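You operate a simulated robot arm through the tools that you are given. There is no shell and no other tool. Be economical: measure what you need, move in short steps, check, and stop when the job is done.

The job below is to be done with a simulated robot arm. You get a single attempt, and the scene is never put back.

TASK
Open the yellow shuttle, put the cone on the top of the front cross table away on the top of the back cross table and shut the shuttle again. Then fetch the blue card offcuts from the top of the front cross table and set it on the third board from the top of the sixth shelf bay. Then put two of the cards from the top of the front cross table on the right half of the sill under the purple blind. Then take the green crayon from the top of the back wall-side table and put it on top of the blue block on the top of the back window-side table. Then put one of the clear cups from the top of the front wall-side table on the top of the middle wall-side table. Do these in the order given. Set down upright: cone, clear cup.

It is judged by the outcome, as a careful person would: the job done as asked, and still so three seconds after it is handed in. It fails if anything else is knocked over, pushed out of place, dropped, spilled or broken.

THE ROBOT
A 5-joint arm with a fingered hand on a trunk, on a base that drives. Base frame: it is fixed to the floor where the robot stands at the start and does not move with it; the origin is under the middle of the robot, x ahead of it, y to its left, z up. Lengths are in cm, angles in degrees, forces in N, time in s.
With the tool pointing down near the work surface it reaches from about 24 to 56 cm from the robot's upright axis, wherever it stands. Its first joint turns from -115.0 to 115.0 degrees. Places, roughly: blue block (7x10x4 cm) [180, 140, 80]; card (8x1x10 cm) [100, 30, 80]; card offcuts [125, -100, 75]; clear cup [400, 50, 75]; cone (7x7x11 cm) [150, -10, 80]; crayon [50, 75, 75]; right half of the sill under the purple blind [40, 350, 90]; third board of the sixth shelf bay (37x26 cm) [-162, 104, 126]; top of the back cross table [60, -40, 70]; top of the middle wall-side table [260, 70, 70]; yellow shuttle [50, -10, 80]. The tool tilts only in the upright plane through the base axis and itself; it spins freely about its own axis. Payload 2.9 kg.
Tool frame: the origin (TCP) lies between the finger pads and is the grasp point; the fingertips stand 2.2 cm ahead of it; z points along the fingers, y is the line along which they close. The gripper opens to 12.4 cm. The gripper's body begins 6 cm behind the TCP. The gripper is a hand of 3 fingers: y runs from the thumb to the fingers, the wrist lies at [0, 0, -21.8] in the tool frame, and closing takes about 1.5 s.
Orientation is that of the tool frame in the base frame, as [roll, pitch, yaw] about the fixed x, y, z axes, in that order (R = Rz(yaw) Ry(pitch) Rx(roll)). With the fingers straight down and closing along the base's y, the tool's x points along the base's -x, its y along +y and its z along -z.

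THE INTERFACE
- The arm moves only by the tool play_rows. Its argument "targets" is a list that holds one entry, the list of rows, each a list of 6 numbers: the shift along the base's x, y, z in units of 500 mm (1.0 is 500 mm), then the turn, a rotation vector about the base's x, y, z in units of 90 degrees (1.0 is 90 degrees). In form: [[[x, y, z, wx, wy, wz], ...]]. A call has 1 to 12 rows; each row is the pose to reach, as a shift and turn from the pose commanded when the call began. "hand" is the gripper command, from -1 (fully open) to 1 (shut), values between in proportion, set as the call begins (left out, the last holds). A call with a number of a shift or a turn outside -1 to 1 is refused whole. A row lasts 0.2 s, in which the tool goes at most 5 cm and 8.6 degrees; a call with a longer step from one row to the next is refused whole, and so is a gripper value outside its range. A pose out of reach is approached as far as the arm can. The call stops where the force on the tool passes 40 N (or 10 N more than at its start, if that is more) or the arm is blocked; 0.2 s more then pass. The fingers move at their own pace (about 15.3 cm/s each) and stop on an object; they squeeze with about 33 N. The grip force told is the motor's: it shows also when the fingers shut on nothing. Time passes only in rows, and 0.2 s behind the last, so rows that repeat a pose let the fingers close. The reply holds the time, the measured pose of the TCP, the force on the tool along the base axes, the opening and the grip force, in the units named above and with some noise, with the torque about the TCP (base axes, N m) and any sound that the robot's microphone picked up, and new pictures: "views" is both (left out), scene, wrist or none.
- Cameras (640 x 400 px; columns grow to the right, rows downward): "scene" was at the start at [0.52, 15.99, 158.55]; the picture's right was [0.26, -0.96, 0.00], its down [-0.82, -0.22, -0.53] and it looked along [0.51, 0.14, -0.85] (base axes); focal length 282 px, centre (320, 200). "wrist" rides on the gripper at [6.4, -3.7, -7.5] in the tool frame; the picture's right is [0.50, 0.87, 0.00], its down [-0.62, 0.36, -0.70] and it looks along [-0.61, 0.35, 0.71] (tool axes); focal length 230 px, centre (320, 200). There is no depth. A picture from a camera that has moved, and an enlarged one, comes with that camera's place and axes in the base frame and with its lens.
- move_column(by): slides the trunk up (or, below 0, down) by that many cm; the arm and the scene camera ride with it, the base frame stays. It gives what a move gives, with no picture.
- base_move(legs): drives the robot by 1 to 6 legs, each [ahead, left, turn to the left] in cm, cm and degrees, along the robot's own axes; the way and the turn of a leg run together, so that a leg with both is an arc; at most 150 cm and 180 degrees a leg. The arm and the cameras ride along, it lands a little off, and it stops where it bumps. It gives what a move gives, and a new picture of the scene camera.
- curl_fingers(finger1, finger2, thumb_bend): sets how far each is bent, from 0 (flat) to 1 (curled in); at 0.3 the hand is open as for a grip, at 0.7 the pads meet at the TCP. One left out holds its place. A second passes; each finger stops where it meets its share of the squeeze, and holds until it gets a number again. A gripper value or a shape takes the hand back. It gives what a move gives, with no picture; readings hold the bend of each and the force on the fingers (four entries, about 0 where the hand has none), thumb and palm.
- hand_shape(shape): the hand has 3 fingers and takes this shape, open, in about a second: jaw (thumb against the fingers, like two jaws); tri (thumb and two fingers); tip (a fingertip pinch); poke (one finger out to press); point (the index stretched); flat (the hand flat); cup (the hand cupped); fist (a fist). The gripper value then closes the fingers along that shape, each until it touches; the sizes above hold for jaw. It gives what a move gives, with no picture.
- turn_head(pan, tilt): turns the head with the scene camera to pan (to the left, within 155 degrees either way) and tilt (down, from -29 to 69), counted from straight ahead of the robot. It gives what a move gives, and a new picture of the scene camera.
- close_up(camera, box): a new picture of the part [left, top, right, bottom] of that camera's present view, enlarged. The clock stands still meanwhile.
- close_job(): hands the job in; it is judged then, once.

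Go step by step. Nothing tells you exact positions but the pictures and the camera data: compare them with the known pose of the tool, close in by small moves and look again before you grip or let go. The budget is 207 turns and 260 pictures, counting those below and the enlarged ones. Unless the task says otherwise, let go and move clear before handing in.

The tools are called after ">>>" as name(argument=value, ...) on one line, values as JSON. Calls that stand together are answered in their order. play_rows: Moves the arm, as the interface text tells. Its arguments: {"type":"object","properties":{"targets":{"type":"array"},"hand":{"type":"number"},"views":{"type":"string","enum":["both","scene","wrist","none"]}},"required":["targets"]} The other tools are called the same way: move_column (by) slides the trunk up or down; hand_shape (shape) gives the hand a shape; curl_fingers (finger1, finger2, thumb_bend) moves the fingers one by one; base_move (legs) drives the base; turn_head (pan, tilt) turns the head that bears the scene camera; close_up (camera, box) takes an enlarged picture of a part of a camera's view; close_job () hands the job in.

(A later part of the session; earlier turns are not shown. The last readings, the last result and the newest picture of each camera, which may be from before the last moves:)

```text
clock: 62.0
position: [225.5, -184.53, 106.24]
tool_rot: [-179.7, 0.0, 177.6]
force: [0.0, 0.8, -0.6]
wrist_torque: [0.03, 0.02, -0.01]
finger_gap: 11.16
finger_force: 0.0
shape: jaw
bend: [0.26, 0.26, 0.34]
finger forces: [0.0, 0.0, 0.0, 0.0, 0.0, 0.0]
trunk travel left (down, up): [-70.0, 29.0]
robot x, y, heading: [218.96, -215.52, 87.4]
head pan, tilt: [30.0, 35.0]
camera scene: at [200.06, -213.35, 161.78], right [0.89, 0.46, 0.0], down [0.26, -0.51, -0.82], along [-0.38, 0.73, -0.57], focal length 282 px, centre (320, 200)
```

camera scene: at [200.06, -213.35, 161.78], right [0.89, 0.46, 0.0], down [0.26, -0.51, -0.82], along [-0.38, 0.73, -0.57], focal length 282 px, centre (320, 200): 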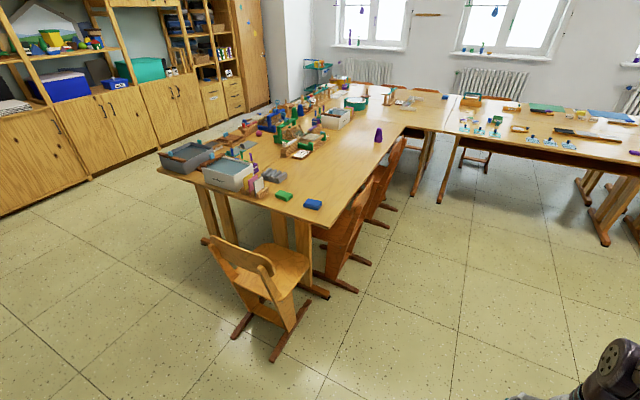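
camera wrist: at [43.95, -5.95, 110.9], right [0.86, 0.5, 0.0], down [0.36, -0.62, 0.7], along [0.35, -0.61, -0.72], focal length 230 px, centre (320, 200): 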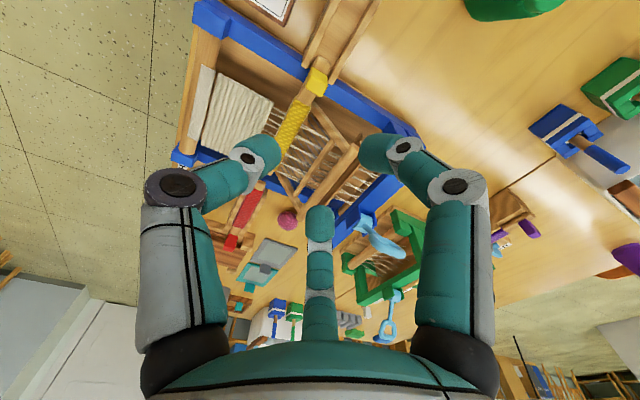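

Cone lies at about (145.5,-10), chair runners reach x≈166. I need my own footprint, so I spin the wrist camera to look back at the base.

>>> play_rows(targets=[[[0, 0, 0, 0, 0, -0.09], [0, 0, 0, 0, 0, -0.18], [0, 0, 0, 0, 0, -0.27], [0, 0, 0, 0, 0, -0.36], [0, 0, 0, 0, 0, -0.45], [0, 0, 0, 0, 0, -0.54], [0, 0, 0, 0, 0, -0.63], [0, 0, 0, 0, 0, -0.72], [0, 0, 0, 0, 0, -0.81], [0, 0, 0, 0, 0, -0.9], [0, 0, 0, 0, 0, -0.97]]], views="wrist")

>>> turn_head(pan=0, tilt=69)

```text
clock: 64.4
position: [225.48, -184.48, 106.37]
tool_rot: [-180.0, 0.0, 90.1]
force: [-0.2, -1.0, -0.3]
wrist_torque: [-0.02, 0.01, 0.05]
finger_gap: 11.14
finger_force: 0.1
shape: jaw
bend: [0.26, 0.26, 0.34]
finger forces: [0.0, 0.0, 0.1, 0.0, 0.0, 0.1]
trunk travel left (down, up): [-70.0, 29.0]
robot x, y, heading: [219.02, -215.75, 87.2]
head pan, tilt: [30.0, 35.0]
camera wrist: at [221.74, -178.11, 113.89], right [0.87, 0.5, 0.0], down [0.36, -0.62, 0.7], along [0.35, -0.61, -0.71], focal length 230 px, centre (320, 200)
```

wrist: 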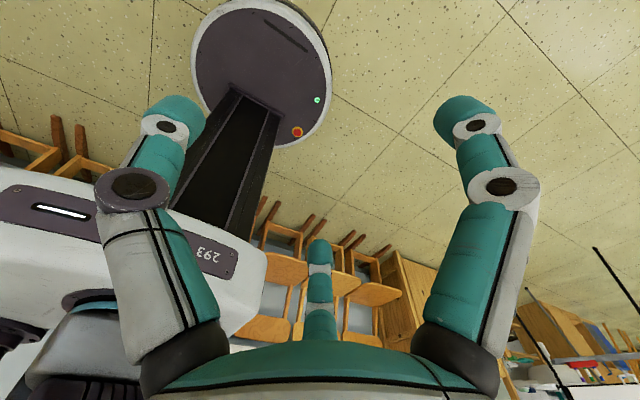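

```text
clock: 65.4
position: [225.5, -184.42, 106.2]
tool_rot: [180.0, 0.0, 90.4]
force: [0.1, -0.2, -0.4]
wrist_torque: [0.04, 0.0, -0.01]
finger_gap: 11.13
finger_force: 0.1
shape: jaw
bend: [0.26, 0.26, 0.34]
finger forces: [0.0, 0.0, 0.1, 0.0, 0.0, 0.0]
trunk travel left (down, up): [-70.0, 29.0]
robot x, y, heading: [218.94, -215.45, 87.4]
head pan, tilt: [0.0, 68.8]
camera scene: at [204.35, -215.57, 157.42], right [1.0, -0.04, 0.0], down [-0.04, -0.93, -0.36], along [0.02, 0.36, -0.93], focal length 282 px, centre (320, 200)
```

scene: 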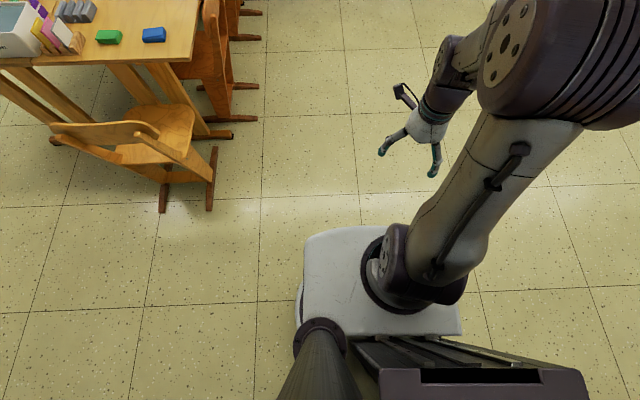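

The base is a disc of radius ≈28. I turn to face the table and slide along to behind the cone.

>>> base_move(legs=[[0, 0, 93], [0, -100, 0], [0, -100, 0]])

```text
clock: 79.0
position: [183.91, -17.24, 106.34]
tool_rot: [180.0, 0.1, -174.8]
force: [-0.6, 0.3, 0.1]
wrist_torque: [0.05, -0.04, -0.01]
finger_gap: 11.13
finger_force: 0.2
shape: jaw
bend: [0.26, 0.26, 0.34]
finger forces: [0.0, 0.0, 0.0, 0.1, 0.0, 0.1]
trunk travel left (down, up): [-70.0, 29.0]
robot x, y, heading: [215.3, -20.93, -177.7]
head pan, tilt: [0.0, 68.8]
camera scene: at [216.33, -35.77, 157.41], right [-0.04, 1.0, 0.0], down [0.93, 0.04, -0.36], along [-0.36, -0.02, -0.93], focal length 282 px, centre (320, 200)
```

scene: 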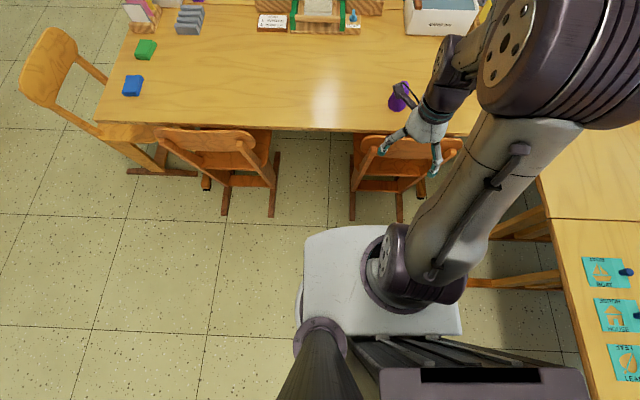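

>>> base_move(legs=[[16, 0, 0]])

>>> turn_head(pan=-10, tilt=55)

```text
clock: 80.4
position: [168.35, -17.84, 106.31]
tool_rot: [180.0, 0.0, -175.0]
force: [-1.0, -0.2, 0.2]
wrist_torque: [0.04, 0.02, -0.01]
finger_gap: 11.12
finger_force: 0.1
shape: jaw
bend: [0.26, 0.26, 0.34]
finger forces: [0.1, 0.1, 0.0, 0.1, 0.0, 0.0]
trunk travel left (down, up): [-70.0, 29.0]
robot x, y, heading: [199.96, -21.5, -177.6]
head pan, tilt: [0.0, 68.8]
camera scene: at [200.64, -36.45, 157.41], right [-0.04, 1.0, 0.0], down [0.93, 0.04, -0.36], along [-0.36, -0.01, -0.93], focal length 282 px, centre (320, 200)
```

scene: 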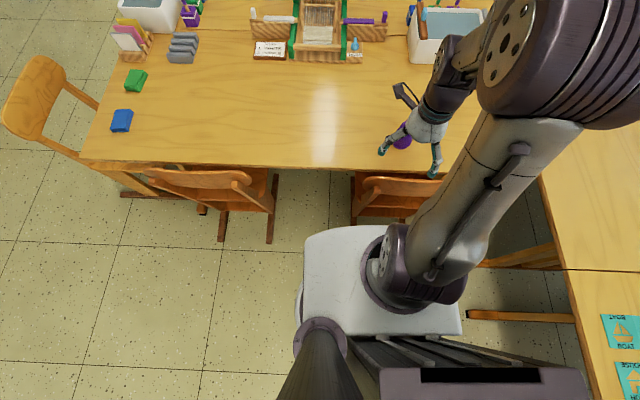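

```text
clock: 81.2
position: [168.35, -17.71, 106.3]
tool_rot: [-180.0, 0.0, -174.9]
force: [0.7, -0.2, -0.1]
wrist_torque: [0.0, -0.01, -0.02]
finger_gap: 11.13
finger_force: 0.1
shape: jaw
bend: [0.26, 0.26, 0.34]
finger forces: [0.0, 0.0, 0.0, 0.1, 0.0, 0.0]
trunk travel left (down, up): [-70.0, 29.0]
robot x, y, heading: [200.07, -21.48, -177.8]
head pan, tilt: [-10.0, 55.0]
camera scene: at [199.22, -35.26, 158.95], right [0.13, 0.99, 0.0], down [0.81, -0.11, -0.57], along [-0.57, 0.08, -0.82], focal length 282 px, centre (320, 200)
```

scene: 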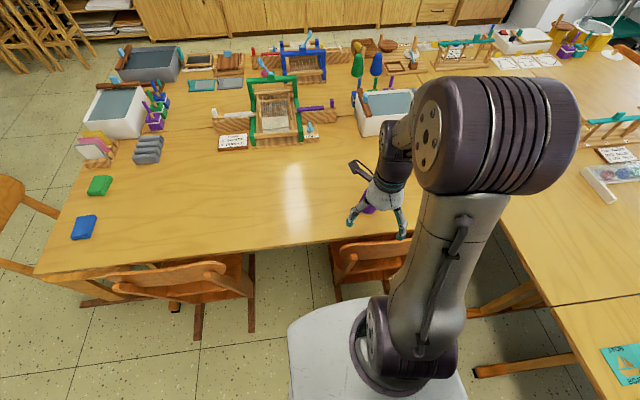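

>>> play_rows(targets=[[[-0.085, 0.02, -0.02, 0, 0, 0], [-0.17, 0.04, -0.04, 0, 0, 0], [-0.255, 0.07, -0.06, 0, 0, 0], [-0.34, 0.1, -0.08, 0, 0, 0], [-0.426, 0.12, -0.1, 0, 0, 0]]], hand=-1, views="wrist")

```text
clock: 82.4
position: [146.71, -11.69, 101.09]
tool_rot: [-179.8, 0.2, -175.0]
force: [-0.3, -0.4, -0.6]
wrist_torque: [0.04, -0.02, 0.01]
finger_gap: 12.4
finger_force: 0.1
shape: jaw
bend: [0.3, 0.3, 0.3]
finger forces: [0.1, 0.1, 0.0, 0.0, 0.1, 0.1]
trunk travel left (down, up): [-70.0, 29.0]
robot x, y, heading: [200.14, -21.52, -177.7]
head pan, tilt: [-10.0, 55.0]
camera wrist: at [140.69, -16.0, 108.59], right [-0.58, 0.82, 0.0], down [0.58, 0.41, 0.7], along [0.58, 0.4, -0.71], focal length 230 px, centre (320, 200)
```

wrist: 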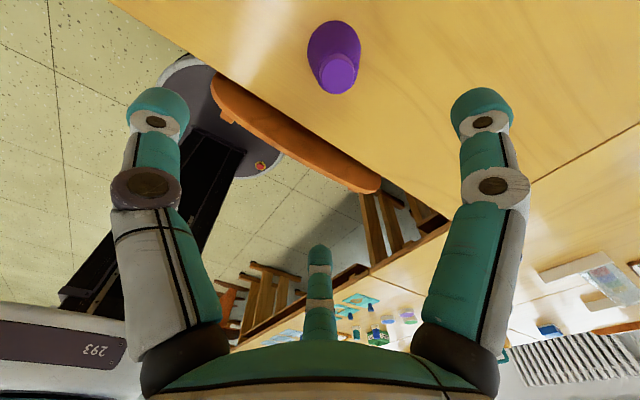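

Cone axis at (145.3,-10.9), top ≈85. I lower over it.

>>> play_rows(targets=[[[-0.028, 0.016, -0.08, 0, 0, 0], [-0.028, 0.016, -0.16, 0, 0, 0], [-0.028, 0.016, -0.24, 0, 0, 0], [-0.028, 0.016, -0.3, 0, 0, 0], [-0.028, 0.016, -0.36, 0, 0, 0], [-0.028, 0.016, -0.41, 0, 0, 0]]], views="wrist")

```text
clock: 83.8
position: [145.61, -10.98, 80.74]
tool_rot: [-179.9, 0.0, -175.0]
force: [0.4, 0.2, 0.0]
wrist_torque: [0.02, 0.02, 0.01]
finger_gap: 12.4
finger_force: 0.0
shape: jaw
bend: [0.3, 0.3, 0.3]
finger forces: [0.0, 0.0, 0.1, 0.0, 0.0, 0.0]
trunk travel left (down, up): [-70.0, 29.0]
robot x, y, heading: [199.94, -21.74, -177.6]
head pan, tilt: [-10.0, 55.0]
camera wrist: at [139.51, -15.28, 88.28], right [-0.58, 0.82, 0.0], down [0.58, 0.41, 0.7], along [0.57, 0.4, -0.71], focal length 230 px, centre (320, 200)
```

wrist: 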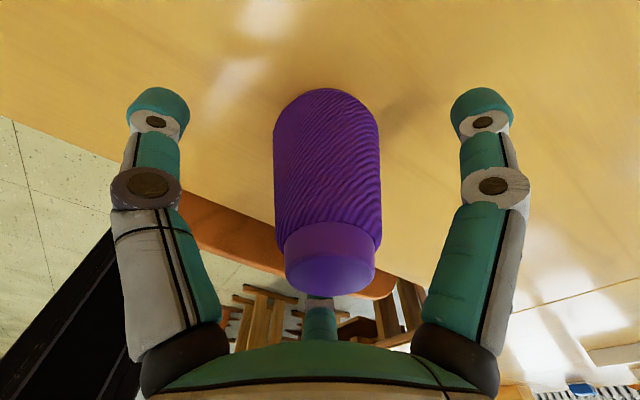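

Centred around the cone; close.

>>> play_rows(targets=[[[0, 0, 0, 0, 0, 0], [0, 0, 0, 0, 0, 0], [0, 0, 0, 0, 0, 0], [0, 0, 0, 0, 0, 0], [0, 0, 0, 0, 0, 0], [0, 0, 0, 0, 0, 0], [0, 0, 0, 0, 0, 0], [0, 0, 0, 0, 0, 0], [0, 0, 0.02, 0, 0, 0], [0, 0, 0.04, 0, 0, 0], [0, 0, 0.08, 0, 0, 0]]], hand=1, views="wrist")

```text
clock: 86.2
position: [145.76, -10.85, 84.8]
tool_rot: [179.9, 0.0, -174.8]
force: [0.5, -1.0, -1.4]
wrist_torque: [0.0, 0.01, 0.03]
finger_gap: 4.0
finger_force: 32.2
shape: jaw
bend: [0.77, 0.77, 0.7]
finger forces: [28.5, 28.7, 0.2, 0.0, 28.5, 0.0]
trunk travel left (down, up): [-70.0, 29.0]
robot x, y, heading: [199.96, -21.91, -177.8]
head pan, tilt: [-10.0, 55.0]
camera wrist: at [139.66, -15.22, 92.34], right [-0.58, 0.82, 0.0], down [0.58, 0.41, 0.7], along [0.57, 0.4, -0.71], focal length 230 px, centre (320, 200)
```

wrist: 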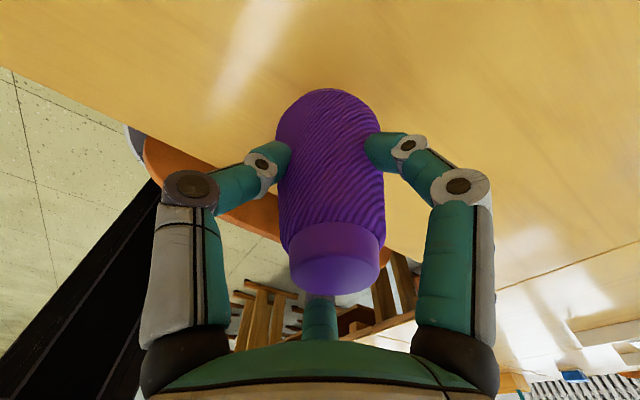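

Cone held (gripped ≈6.7 above its base). I lift, tuck in, and drive back around.

>>> play_rows(targets=[[[0, 0, 0.09, 0, 0, 0], [0, 0, 0.18, 0, 0, 0], [0.04, 0, 0.26, 0, 0, 0], [0.12, -0.01, 0.3, 0, 0, 0], [0.21, -0.03, 0.34, 0, 0, 0], [0.3, -0.05, 0.38, 0, 0, 0], [0.39, -0.08, 0.4, 0, 0, 0], [0.46, -0.1, 0.42, 0, 0, 0]]], views="none")

>>> base_move(legs=[[-20, 0, 0], [0, 97, 0], [0, 97, 0]])

```text
refused: row 5 steps farther than a row can; nothing moved
```

```text
clock: 97.2
position: [178.93, -208.34, 84.75]
tool_rot: [-180.0, 0.1, -172.3]
force: [-1.0, 0.0, -1.4]
wrist_torque: [0.0, 0.05, 0.0]
finger_gap: 3.99
finger_force: 33.3
shape: jaw
bend: [0.77, 0.77, 0.7]
finger forces: [28.5, 28.7, 0.0, 0.0, 28.4, 0.1]
trunk travel left (down, up): [-70.0, 29.0]
robot x, y, heading: [233.02, -216.27, -175.1]
head pan, tilt: [-10.0, 55.0]
camera scene: at [233.34, -230.3, 158.95], right [0.09, 1.0, 0.0], down [0.82, -0.07, -0.57], along [-0.57, 0.05, -0.82], focal length 282 px, centre (320, 200)
```

scene: 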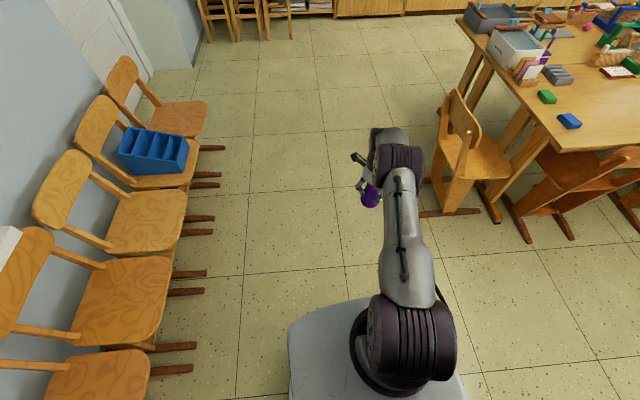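

The arm tuck was refused so the drive happened extended, but nothing was touched and the cone is still held. I tuck properly now.

>>> play_rows(targets=[[[0, 0, 0.09, 0, 0, 0], [0, 0, 0.18, 0, 0, 0], [0.04, 0, 0.26, 0, 0, 0], [0.11, 0, 0.3, 0, 0, 0], [0.19, 0, 0.34, 0, 0, 0], [0.27, 0, 0.37, 0, 0, 0], [0.35, 0, 0.39, 0, 0, 0], [0.44, 0, 0.4, 0, 0, 0]]], views="scene")

```text
clock: 99.0
position: [201.04, -208.07, 104.77]
tool_rot: [179.9, -0.1, -172.3]
force: [0.3, 0.2, -1.9]
wrist_torque: [0.0, 0.03, 0.02]
finger_gap: 3.9
finger_force: 33.6
shape: jaw
bend: [0.77, 0.77, 0.7]
finger forces: [29.0, 29.1, 0.1, 0.0, 27.5, 0.1]
trunk travel left (down, up): [-70.0, 29.0]
robot x, y, heading: [233.9, -216.53, -175.1]
head pan, tilt: [-10.0, 55.0]
camera scene: at [233.6, -230.28, 158.95], right [0.09, 1.0, 0.0], down [0.81, -0.07, -0.57], along [-0.57, 0.05, -0.82], focal length 282 px, centre (320, 200)
```

scene: 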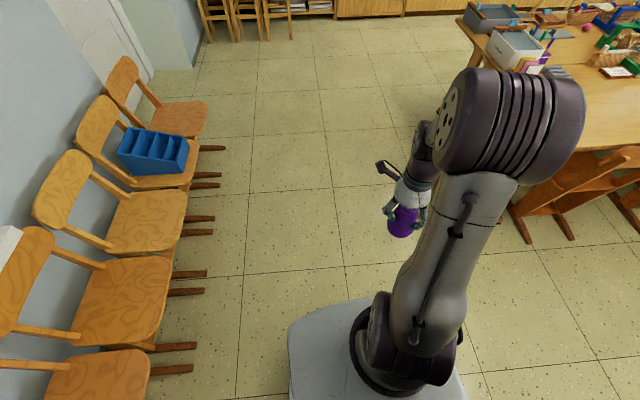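

>>> base_move(legs=[[0, 0, -5], [132, 0, 0], [132, 0, 0], [0, 0, 180]])

```text
clock: 119.5
position: [4.46, -222.01, 104.73]
tool_rot: [180.0, 0.0, -0.8]
force: [0.5, -0.5, -1.7]
wrist_torque: [0.03, 0.04, -0.01]
finger_gap: 3.89
finger_force: 33.3
shape: jaw
bend: [0.77, 0.77, 0.7]
finger forces: [28.7, 28.5, 0.0, 0.1, 27.2, 0.1]
trunk travel left (down, up): [-70.0, 29.0]
robot x, y, heading: [-25.99, -208.98, -3.8]
head pan, tilt: [-10.0, 55.0]
camera scene: at [-24.65, -195.88, 158.96], right [-0.23, -0.97, 0.0], down [-0.8, 0.19, -0.57], along [0.56, -0.13, -0.82], focal length 282 px, centre (320, 200)
```

scene: 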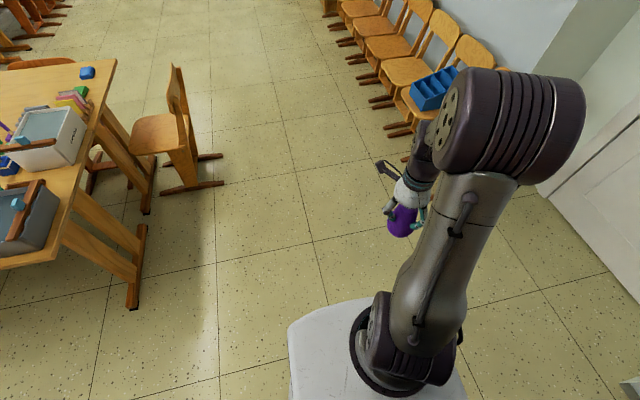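

>>> base_move(legs=[[0, 0, 4], [0, 102, 0], [0, 100, 0]])

```text
clock: 129.9
position: [-6.74, -17.16, 104.74]
tool_rot: [180.0, 0.0, 7.8]
force: [0.3, 0.1, -0.5]
wrist_torque: [0.03, 0.01, 0.02]
finger_gap: 3.87
finger_force: 32.7
shape: jaw
bend: [0.77, 0.77, 0.7]
finger forces: [28.7, 28.6, 0.0, 0.0, 27.3, 0.0]
trunk travel left (down, up): [-70.0, 29.0]
robot x, y, heading: [-39.24, -8.74, 5.0]
head pan, tilt: [-10.0, 55.0]
camera scene: at [-39.48, 4.49, 158.95], right [-0.09, -1.0, 0.0], down [-0.82, 0.07, -0.57], along [0.57, -0.05, -0.82], focal length 282 px, centre (320, 200)
```

scene: 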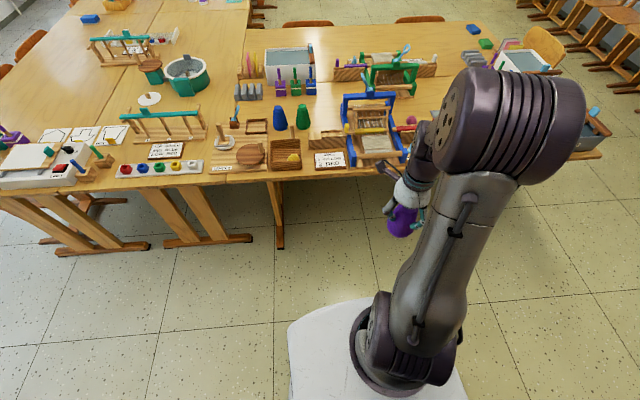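

>>> base_move(legs=[[0, 0, -5], [44, 0, 0]])

>>> close_up(camera="scene", box=[180, 40, 420, 190])

```text
clock: 133.2
position: [37.69, -19.67, 104.6]
tool_rot: [180.0, 0.0, 3.0]
force: [1.0, 0.0, -2.8]
wrist_torque: [0.01, 0.03, -0.02]
finger_gap: 3.87
finger_force: 33.6
shape: jaw
bend: [0.77, 0.77, 0.7]
finger forces: [28.8, 28.6, 0.0, 0.0, 27.3, 0.1]
trunk travel left (down, up): [-70.0, 29.0]
robot x, y, heading: [5.84, -8.6, 0.2]
head pan, tilt: [-10.0, 55.0]
camera scene: at [6.83, 4.48, 158.96], right [-0.17, -0.99, 0.0], down [-0.81, 0.14, -0.57], along [0.56, -0.1, -0.82], focal length 282 px, centre (320, 200)
```

scene: 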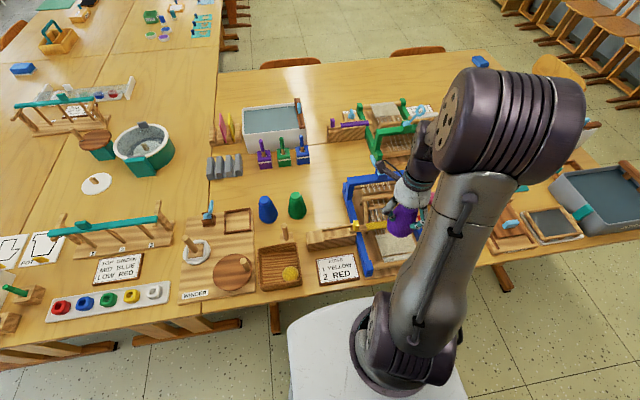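

```text
2.67 times, centred on (300, 115) of scene
camera zoom: at [6.83, 4.48, 158.96], right [-0.17, -0.99, 0.0], down [-0.81, 0.14, -0.57], along [0.56, -0.1, -0.82], focal length 751 px, centre (373, 427)
```

zoom: 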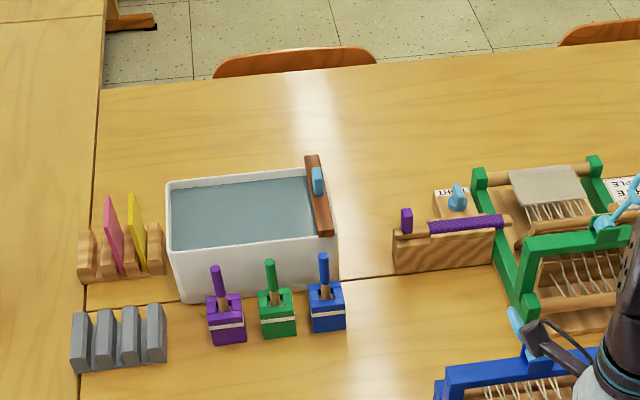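

Free spot between green cone and loom: (59.5,-6.3). I move the cone above it, turning the hand to close along x.

>>> play_rows(targets=[[[0, 0.06, 0.03, 0, 0, 0.09], [0, 0.12, 0.05, 0, 0, 0.18], [0.01, 0.18, 0.05, 0, 0, 0.27], [0.03, 0.24, 0.05, 0, 0, 0.36], [0.08, 0.27, 0.05, 0, 0, 0.45], [0.14, 0.27, 0.05, 0, 0, 0.54], [0.2, 0.27, 0.05, 0, 0, 0.63], [0.26, 0.27, 0.05, 0, 0, 0.72], [0.32, 0.27, 0.04, 0, 0, 0.81], [0.38, 0.27, 0.02, 0, 0, 0.9], [0.43, 0.27, 0, 0, 0, 0.967]]], views="both")

```text
clock: 135.6
position: [59.29, -6.45, 104.65]
tool_rot: [-179.9, 0.0, 90.1]
force: [-0.5, 0.9, -1.2]
wrist_torque: [0.02, 0.04, -0.03]
finger_gap: 3.86
finger_force: 33.5
shape: jaw
bend: [0.77, 0.77, 0.7]
finger forces: [29.0, 28.9, 0.0, 0.0, 27.1, 0.1]
trunk travel left (down, up): [-70.0, 29.0]
robot x, y, heading: [5.38, -8.37, 0.0]
head pan, tilt: [-10.0, 55.0]
camera scene: at [6.93, 4.49, 158.96], right [-0.17, -0.99, 0.0], down [-0.81, 0.14, -0.57], along [0.56, -0.1, -0.82], focal length 282 px, centre (320, 200)
camera wrist: at [55.55, -0.08, 112.21], right [0.86, 0.5, 0.0], down [0.36, -0.62, 0.7], along [0.35, -0.61, -0.71], focal length 230 px, centre (320, 200)
```

scene: 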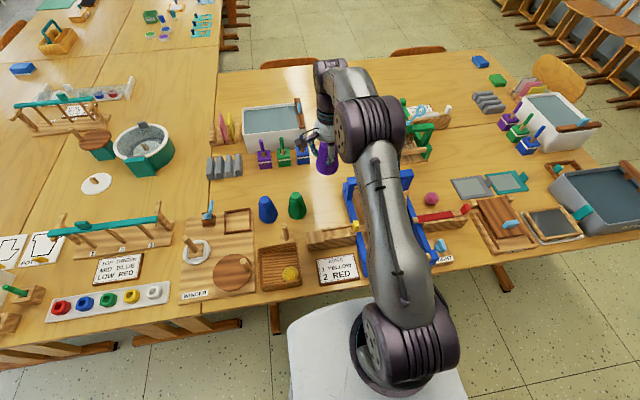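
wrist: 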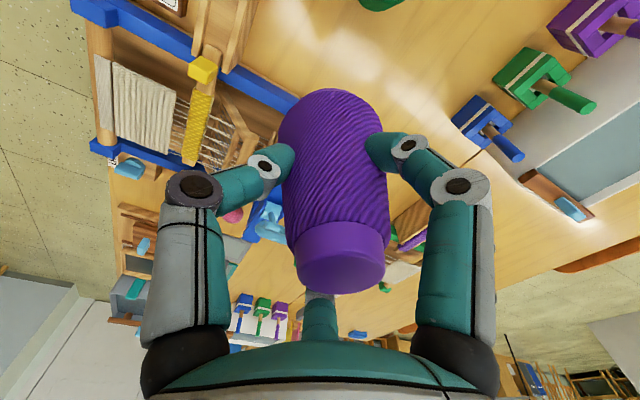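

>>> play_rows(targets=[[[0, 0, -0.09, 0, 0, 0], [0, 0, -0.18, 0, 0, 0], [0, 0, -0.27, 0, 0, 0], [0, 0, -0.35, 0, 0, 0], [0, 0, -0.41, 0, 0, 0]]], views="both")

>>> close_up(camera="scene", box=[250, 130, 410, 230])

```text
clock: 136.8
position: [59.17, -6.43, 84.09]
tool_rot: [-180.0, 0.0, 90.0]
force: [-0.3, -0.2, -0.7]
wrist_torque: [-0.01, 0.01, 0.05]
finger_gap: 3.87
finger_force: 33.2
shape: jaw
bend: [0.77, 0.77, 0.7]
finger forces: [29.0, 29.1, 0.1, 0.1, 27.1, 0.0]
trunk travel left (down, up): [-70.0, 29.0]
robot x, y, heading: [5.54, -8.48, 0.2]
head pan, tilt: [-10.0, 55.0]
camera scene: at [6.84, 4.51, 158.96], right [-0.17, -0.99, 0.0], down [-0.81, 0.14, -0.57], along [0.56, -0.1, -0.82], focal length 282 px, centre (320, 200)
camera wrist: at [55.34, -0.08, 91.7], right [0.87, 0.5, 0.0], down [0.36, -0.62, 0.7], along [0.35, -0.61, -0.71], focal length 230 px, centre (320, 200)
```

scene: 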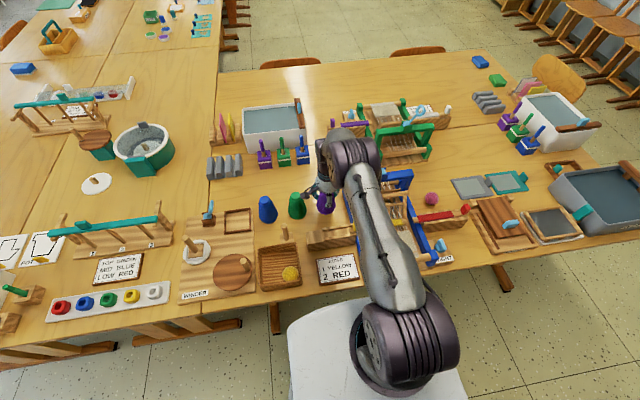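
wrist: 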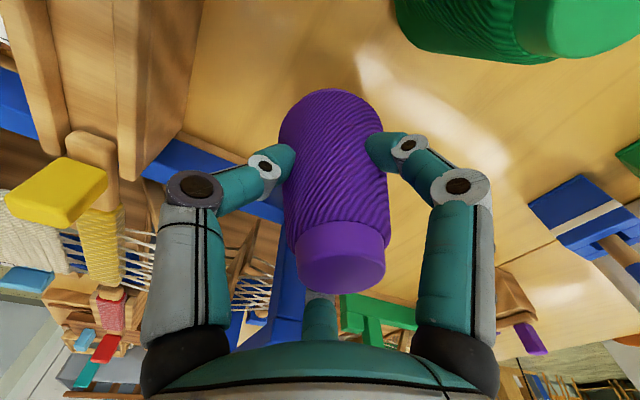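

```text
4.00 times, centred on (330, 180) of scene
camera zoom: at [6.84, 4.51, 158.96], right [-0.17, -0.99, 0.0], down [-0.81, 0.14, -0.57], along [0.56, -0.1, -0.82], focal length 1127 px, centre (280, 280)
```

zoom: 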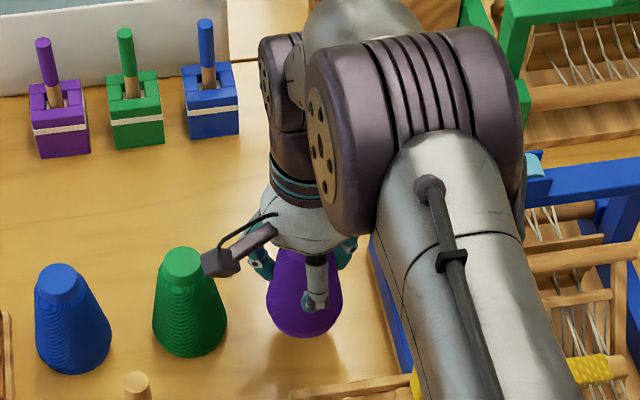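

Clear all round. Lower gently to contact.

>>> play_rows(targets=[[[0, 0, -0.02, 0, 0, 0], [0, 0, -0.04, 0, 0, 0], [0, 0, -0.055, 0, 0, 0], [0, 0, -0.062, 0, 0, 0], [0, 0, -0.066, 0, 0, 0], [0, 0, -0.069, 0, 0, 0]]], views="none")

```text
clock: 138.2
position: [59.13, -6.27, 80.71]
tool_rot: [-179.9, 0.0, 90.0]
force: [-1.0, 0.6, 1.8]
wrist_torque: [0.02, -0.06, -0.03]
finger_gap: 3.86
finger_force: 32.7
shape: jaw
bend: [0.77, 0.77, 0.7]
finger forces: [29.8, 29.6, 0.1, 0.0, 27.1, 0.0]
trunk travel left (down, up): [-70.0, 29.0]
robot x, y, heading: [5.73, -8.25, 0.1]
head pan, tilt: [-10.0, 55.0]
```

>>> play_rows(targets=[[[0, 0, 0, 0, 0, 0], [0, 0, 0, 0, 0, 0], [0, 0, 0, 0, 0, 0], [0, 0, 0, 0, 0, 0], [0, 0, 0.05, 0, 0, 0], [0, 0, 0.12, 0, 0, 0], [0, 0, 0.2, 0, 0, 0], [0, 0, 0.29, 0, 0, 0], [0, 0, 0.38, 0, 0, 0]]], hand=-0.3, views="both")

```text
clock: 140.2
position: [58.92, -6.1, 100.06]
tool_rot: [179.9, 0.0, 89.9]
force: [-0.6, -0.2, -1.2]
wrist_torque: [0.03, 0.01, 0.02]
finger_gap: 8.03
finger_force: 0.0
shape: jaw
bend: [0.31, 0.31, 0.7]
finger forces: [0.0, 0.0, 0.0, 0.1, 0.0, 0.0]
trunk travel left (down, up): [-70.0, 29.0]
robot x, y, heading: [5.63, -8.46, 0.2]
head pan, tilt: [-10.0, 55.0]
camera scene: at [6.68, 4.5, 158.95], right [-0.17, -0.99, 0.0], down [-0.81, 0.14, -0.57], along [0.57, -0.1, -0.82], focal length 282 px, centre (320, 200)
camera wrist: at [55.22, 0.09, 107.47], right [0.87, 0.5, 0.0], down [0.36, -0.62, 0.7], along [0.35, -0.61, -0.71], focal length 230 px, centre (320, 200)
```

scene: 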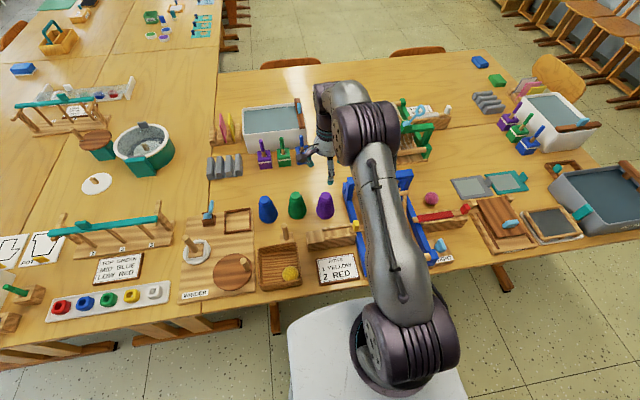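
wrist: 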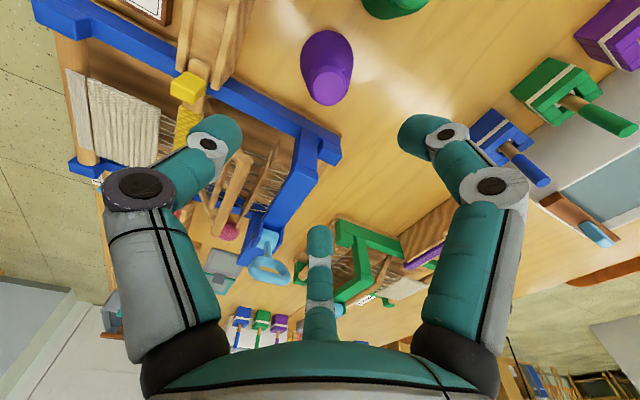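

Cone placed upright. Now back over the tab at (47.6,-13.6) to shut the shuttle.

>>> play_rows(targets=[[[-0.08, -0.05, 0, 0, 0, 0], [-0.16, -0.1, 0, 0, 0, 0], [-0.226, -0.15, -0.04, 0, 0, 0], [-0.226, -0.15, -0.12, 0, 0, 0], [-0.226, -0.15, -0.2, 0, 0, 0]]], hand=0.2, views="wrist")

```text
clock: 141.3
position: [47.64, -13.92, 89.67]
tool_rot: [-180.0, 0.1, 90.1]
force: [0.5, -0.9, -0.3]
wrist_torque: [0.01, -0.02, -0.03]
finger_gap: 5.02
finger_force: 0.1
shape: jaw
bend: [0.77, 0.77, 0.7]
finger forces: [0.0, 0.1, 0.0, 0.1, 0.0, 0.0]
trunk travel left (down, up): [-70.0, 29.0]
robot x, y, heading: [5.82, -8.73, 0.3]
head pan, tilt: [-10.0, 55.0]
camera wrist: at [43.9, -7.47, 97.18], right [0.87, 0.5, 0.0], down [0.36, -0.62, 0.7], along [0.35, -0.61, -0.71], focal length 230 px, centre (320, 200)
```

wrist: 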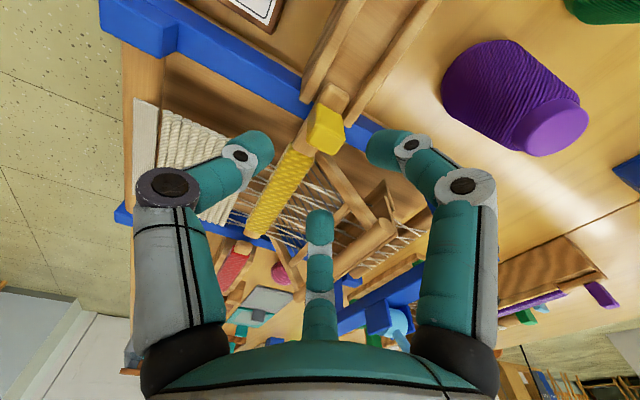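

>>> play_rows(targets=[[[0.004, 0.002, -0.06, 0, 0, 0], [0.004, 0.002, -0.117, 0, 0, 0], [0.004, 0.002, -0.117, 0, 0, 0]]], views="none")

>>> play_rows(targets=[[[0, 0, 0, 0, 0, 0], [0, 0, 0, 0, 0, 0], [0, 0, 0, 0, 0, 0], [0, 0, 0, 0, 0, 0], [0, 0, 0, 0, 0, 0], [0, 0.02, 0, 0, 0, 0], [0, 0.04, 0, 0, 0, 0], [0, 0.06, 0, 0, 0, 0]]], hand=1, views="wrist")

```text
clock: 142.2
position: [47.98, -13.38, 83.85]
tool_rot: [-180.0, 0.0, 89.9]
force: [-0.2, -0.7, -0.1]
wrist_torque: [0.01, -0.03, 0.01]
finger_gap: 4.99
finger_force: 0.1
shape: jaw
bend: [0.77, 0.77, 0.7]
finger forces: [0.0, 0.1, 0.0, 0.1, 0.1, 0.0]
trunk travel left (down, up): [-70.0, 29.0]
robot x, y, heading: [5.98, -8.49, 0.3]
head pan, tilt: [-10.0, 55.0]
```

```text
clock: 143.9
position: [47.86, -10.64, 83.87]
tool_rot: [-180.0, 0.0, 90.0]
force: [-15.0, -0.1, -8.1]
wrist_torque: [0.01, 0.26, -0.03]
finger_gap: 1.55
finger_force: 33.2
shape: jaw
bend: [0.73, 0.74, 0.7]
finger forces: [29.3, 29.4, 0.0, 0.0, 29.7, 0.0]
trunk travel left (down, up): [-70.0, 29.0]
robot x, y, heading: [5.78, -8.49, -0.0]
head pan, tilt: [-10.0, 55.0]
camera wrist: at [44.18, -4.3, 91.36], right [0.87, 0.5, 0.0], down [0.36, -0.62, 0.7], along [0.35, -0.61, -0.71], focal length 230 px, centre (320, 200)
```

wrist: 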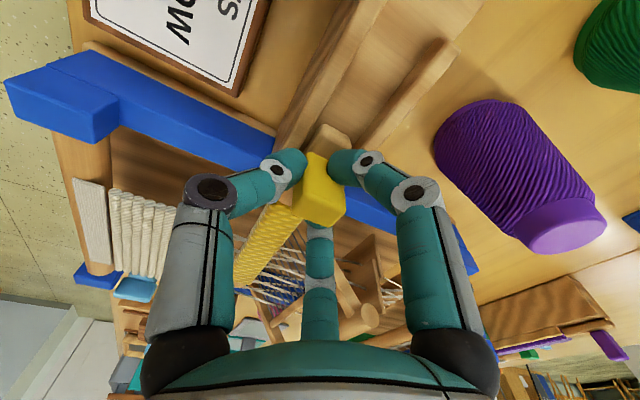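

Moving with the tab. Continue to +y until it reaches its closed stop (~y=0).

>>> play_rows(targets=[[[-0.006, 0.02, 0, 0, 0, 0], [-0.006, 0.045, 0, 0, 0, 0], [-0.006, 0.07, 0, 0, 0, 0], [-0.006, 0.095, 0, 0, 0, 0], [-0.006, 0.12, 0, 0, 0, 0], [-0.006, 0.145, 0, 0, 0, 0], [-0.006, 0.17, 0, 0, 0, 0], [-0.006, 0.19, 0, 0, 0, 0]]], views="none")

>>> play_rows(targets=[[[0, 0.01, 0, 0, 0, 0], [0, 0.02, 0, 0, 0, 0], [0, 0.03, 0, 0, 0, 0], [0, 0.036, 0, 0, 0, 0]]], views="wrist")

```text
clock: 145.8
position: [47.95, -0.96, 83.92]
tool_rot: [-179.9, 0.0, 90.1]
force: [-5.7, 0.7, -22.8]
wrist_torque: [0.03, 0.08, -0.01]
finger_gap: 1.51
finger_force: 32.9
shape: jaw
bend: [0.73, 0.74, 0.7]
finger forces: [26.4, 26.4, 0.1, 0.0, 26.1, 0.0]
trunk travel left (down, up): [-70.0, 29.0]
robot x, y, heading: [5.93, -8.34, 0.1]
head pan, tilt: [-10.0, 55.0]
```

```text
clock: 146.8
position: [47.85, 0.44, 83.92]
tool_rot: [-179.8, -0.1, 89.9]
force: [-4.3, -14.4, -20.8]
wrist_torque: [-0.28, -0.01, -0.07]
finger_gap: 1.47
finger_force: 32.7
shape: jaw
bend: [0.73, 0.74, 0.7]
finger forces: [23.4, 32.2, 0.0, 0.0, 25.7, 0.0]
trunk travel left (down, up): [-70.0, 29.0]
robot x, y, heading: [5.53, -8.21, 0.2]
head pan, tilt: [-10.0, 55.0]
camera wrist: at [44.16, 6.74, 91.47], right [0.87, 0.5, 0.0], down [0.36, -0.62, 0.7], along [0.35, -0.61, -0.71], focal length 230 px, centre (320, 200)
```

wrist: 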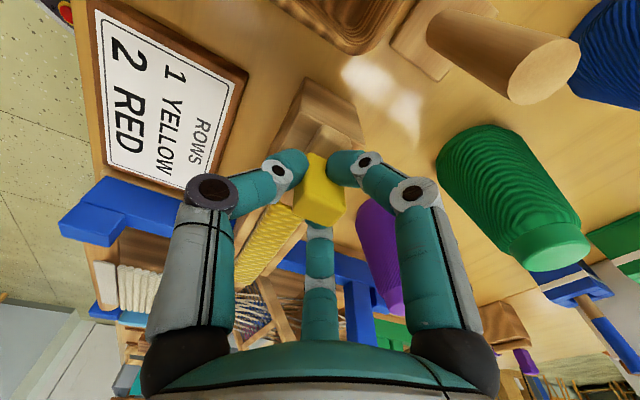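

Closed stop reached. Release and lift.

>>> play_rows(targets=[[[0, 0, 0, 0, 0, 0], [0, 0, 0, 0, 0, 0], [0, 0, 0, 0, 0, 0], [0, 0, 0.05, 0, 0, 0], [0, 0, 0.13, 0, 0, 0], [0, 0, 0.22, 0, 0, 0], [0, 0, 0.31, 0, 0, 0], [0, 0, 0.4, 0, 0, 0]]], hand=0.3, views="both")

>>> close_up(camera="scene", box=[240, 150, 400, 250])

```text
clock: 148.6
position: [47.33, 0.72, 104.05]
tool_rot: [-180.0, -0.1, 90.0]
force: [0.1, 0.4, -0.2]
wrist_torque: [-0.01, 0.01, -0.01]
finger_gap: 4.33
finger_force: 0.0
shape: jaw
bend: [0.77, 0.77, 0.7]
finger forces: [0.0, 0.0, 0.0, 0.0, 0.1, 0.0]
trunk travel left (down, up): [-70.0, 29.0]
robot x, y, heading: [5.54, -8.52, 0.2]
head pan, tilt: [-10.0, 55.0]
camera scene: at [6.67, 4.47, 158.95], right [-0.17, -0.99, 0.0], down [-0.81, 0.14, -0.57], along [0.57, -0.1, -0.82], focal length 282 px, centre (320, 200)
camera wrist: at [43.7, 7.07, 111.54], right [0.87, 0.5, 0.0], down [0.36, -0.62, 0.7], along [0.35, -0.61, -0.71], focal length 230 px, centre (320, 200)
```

scene: 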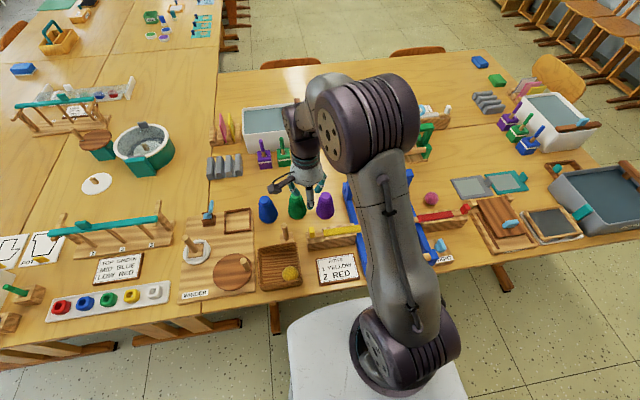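
wrist: 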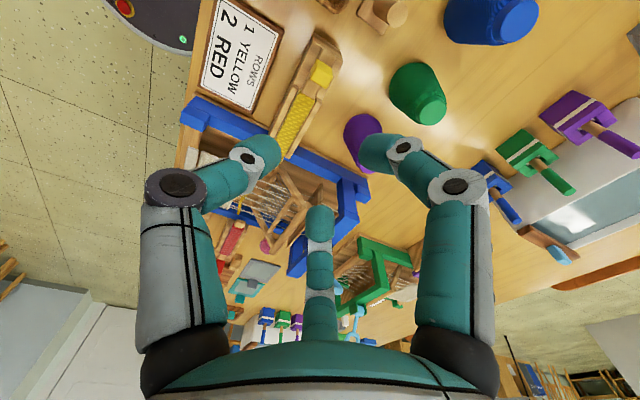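

```text
4.00 times, centred on (320, 200) of scene
camera zoom: at [6.67, 4.47, 158.95], right [-0.17, -0.99, 0.0], down [-0.81, 0.14, -0.57], along [0.57, -0.1, -0.82], focal length 1127 px, centre (320, 200)
```

zoom: 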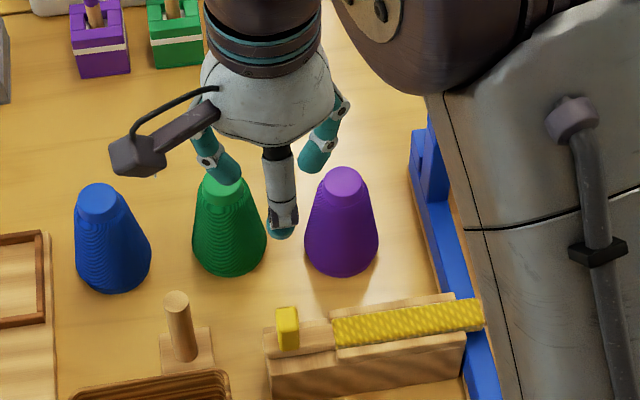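

Shuttle shut, cone upright. Next the blue card offcuts at about (142,-109), near the front-right corner. Tuck the arm first.

>>> play_rows(targets=[[[-0.09, 0, 0.02, 0, 0, 0], [-0.18, 0, 0.04, 0, 0, 0], [-0.26, 0, 0.06, 0, 0, 0]]], hand=-0.5, views="none")

```text
clock: 149.3
position: [34.4, 0.71, 107.21]
tool_rot: [179.9, -0.1, 90.0]
force: [0.0, -0.7, 0.5]
wrist_torque: [-0.03, -0.02, 0.0]
finger_gap: 9.28
finger_force: 0.1
shape: jaw
bend: [0.27, 0.27, 0.55]
finger forces: [0.0, 0.0, 0.0, 0.0, 0.1, 0.0]
trunk travel left (down, up): [-70.0, 29.0]
robot x, y, heading: [5.65, -8.18, 0.3]
head pan, tilt: [-10.0, 55.0]
```

>>> base_move(legs=[[-40, 0, 0], [0, -105, 0], [0, -100, 0], [115, 0, 0], [115, 0, 0]])

```text
clock: 172.6
position: [225.89, -187.19, 107.11]
tool_rot: [-180.0, 0.0, 95.6]
force: [-0.4, 0.2, 0.8]
wrist_torque: [0.0, 0.0, -0.01]
finger_gap: 9.28
finger_force: 0.0
shape: jaw
bend: [0.27, 0.27, 0.55]
finger forces: [0.1, 0.0, 0.0, 0.0, 0.0, 0.0]
trunk travel left (down, up): [-70.0, 29.0]
robot x, y, heading: [198.31, -199.22, 5.6]
head pan, tilt: [-10.0, 55.0]
camera scene: at [197.74, -186.01, 158.96], right [-0.07, -1.0, 0.0], down [-0.82, 0.06, -0.57], along [0.57, -0.04, -0.82], focal length 282 px, centre (320, 200)
```

scene: 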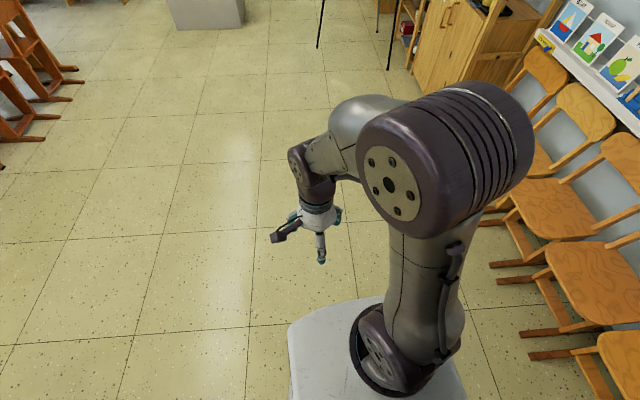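

>>> base_move(legs=[[0, 0, 146]])

```text
clock: 179.1
position: [168.39, -194.12, 107.18]
tool_rot: [-179.9, 0.0, -117.0]
force: [-0.2, -0.1, -0.3]
wrist_torque: [-0.01, -0.02, 0.02]
finger_gap: 9.28
finger_force: 0.1
shape: jaw
bend: [0.27, 0.27, 0.55]
finger forces: [0.0, 0.0, 0.0, 0.0, 0.1, 0.1]
trunk travel left (down, up): [-70.0, 29.0]
robot x, y, heading: [197.86, -199.09, 153.5]
head pan, tilt: [-10.0, 55.0]
camera scene: at [191.02, -210.62, 158.96], right [0.6, 0.8, 0.0], down [0.66, -0.49, -0.57], along [-0.46, 0.34, -0.82], focal length 282 px, centre (320, 200)
```

scene: 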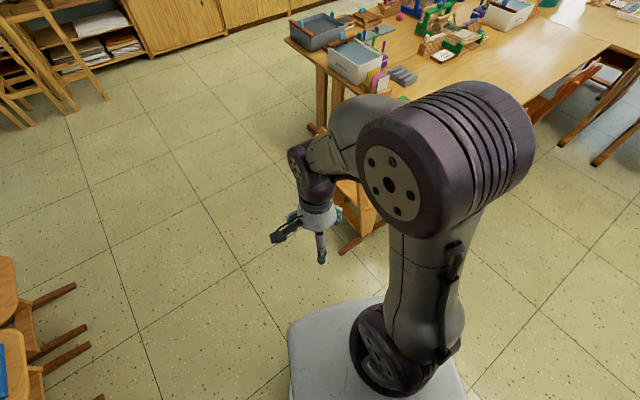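

>>> base_move(legs=[[0, -52, 0], [38, 0, 0]])

>>> turn_head(pan=-5, tilt=65)

```text
clock: 184.1
position: [157.38, -130.43, 107.17]
tool_rot: [-180.0, 0.0, -117.3]
force: [0.4, 0.1, 0.4]
wrist_torque: [-0.02, 0.01, -0.05]
finger_gap: 9.29
finger_force: 0.0
shape: jaw
bend: [0.27, 0.27, 0.55]
finger forces: [0.1, 0.1, 0.0, 0.0, 0.1, 0.0]
trunk travel left (down, up): [-70.0, 29.0]
robot x, y, heading: [187.18, -135.6, 152.9]
head pan, tilt: [-10.0, 55.0]
camera scene: at [180.02, -147.06, 158.96], right [0.6, 0.8, 0.0], down [0.65, -0.49, -0.57], along [-0.46, 0.35, -0.82], focal length 282 px, centre (320, 200)
```

scene: 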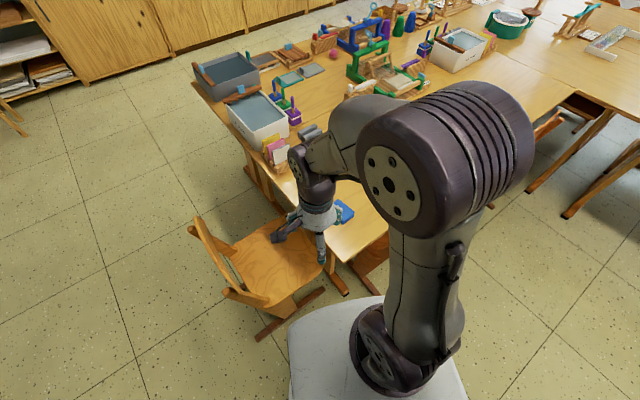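

```text
clock: 184.9
position: [157.45, -130.32, 107.01]
tool_rot: [-179.9, 0.0, -117.2]
force: [-0.6, 0.4, 0.1]
wrist_torque: [0.01, -0.02, -0.02]
finger_gap: 9.26
finger_force: 0.0
shape: jaw
bend: [0.27, 0.27, 0.55]
finger forces: [0.0, 0.1, 0.1, 0.0, 0.0, 0.0]
trunk travel left (down, up): [-70.0, 29.0]
robot x, y, heading: [186.8, -135.71, 152.8]
head pan, tilt: [-5.0, 65.0]
camera scene: at [180.68, -148.21, 157.8], right [0.53, 0.85, 0.0], down [0.77, -0.48, -0.42], along [-0.36, 0.23, -0.91], focal length 282 px, centre (320, 200)
```

scene: 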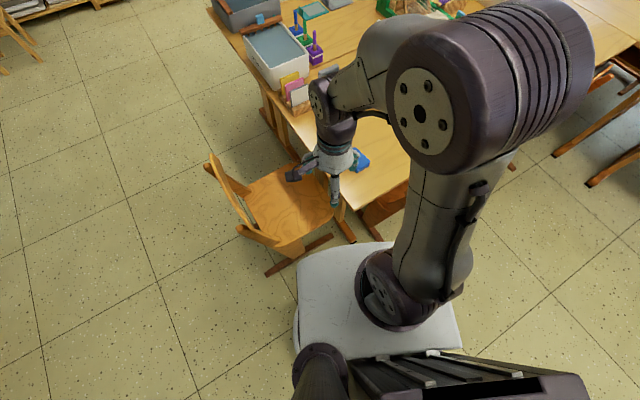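

>>> play_rows(targets=[[[-0.05, 0.078, 0, 0, 0, 0], [-0.1, 0.156, -0.02, 0, 0, 0], [-0.15, 0.234, -0.05, 0, 0, 0], [-0.2, 0.312, -0.08, 0, 0, 0], [-0.25, 0.39, -0.1, 0, 0, 0], [-0.3, 0.46, -0.12, 0, 0, 0]]], views="both")

```text
clock: 186.3
position: [142.46, -107.48, 100.96]
tool_rot: [-179.9, 0.0, -117.4]
force: [-0.4, 0.0, -0.4]
wrist_torque: [0.03, 0.0, -0.01]
finger_gap: 9.27
finger_force: 0.1
shape: jaw
bend: [0.27, 0.27, 0.55]
finger forces: [0.0, 0.1, 0.0, 0.0, 0.0, 0.1]
trunk travel left (down, up): [-70.0, 29.0]
robot x, y, heading: [187.17, -135.56, 152.9]
head pan, tilt: [-5.0, 65.0]
camera scene: at [180.53, -148.06, 157.8], right [0.53, 0.85, 0.0], down [0.77, -0.48, -0.42], along [-0.36, 0.22, -0.91], focal length 282 px, centre (320, 200)
camera wrist: at [142.73, -114.74, 108.47], right [-1.0, -0.05, 0.0], down [-0.03, 0.71, 0.7], along [-0.03, 0.7, -0.71], focal length 230 px, centre (320, 200)
```

scene: 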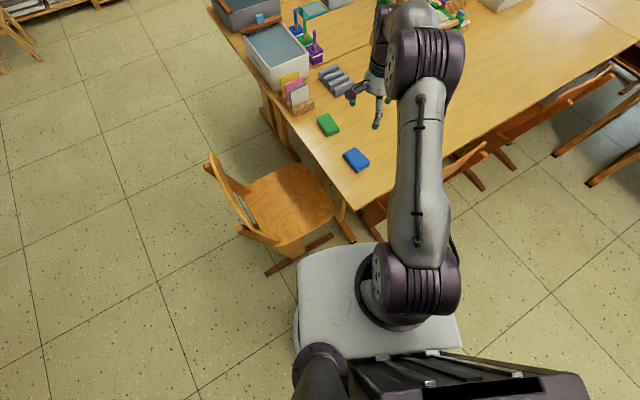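
wrist: 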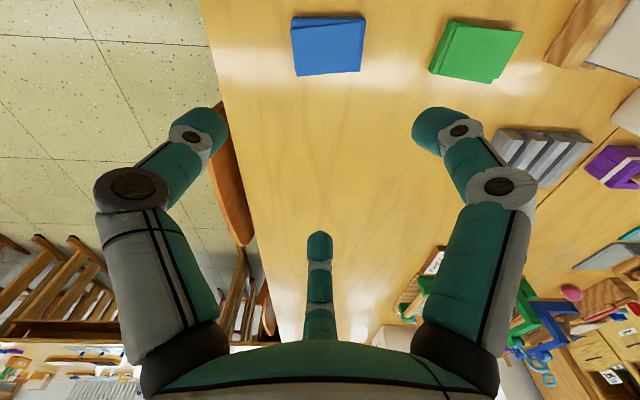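

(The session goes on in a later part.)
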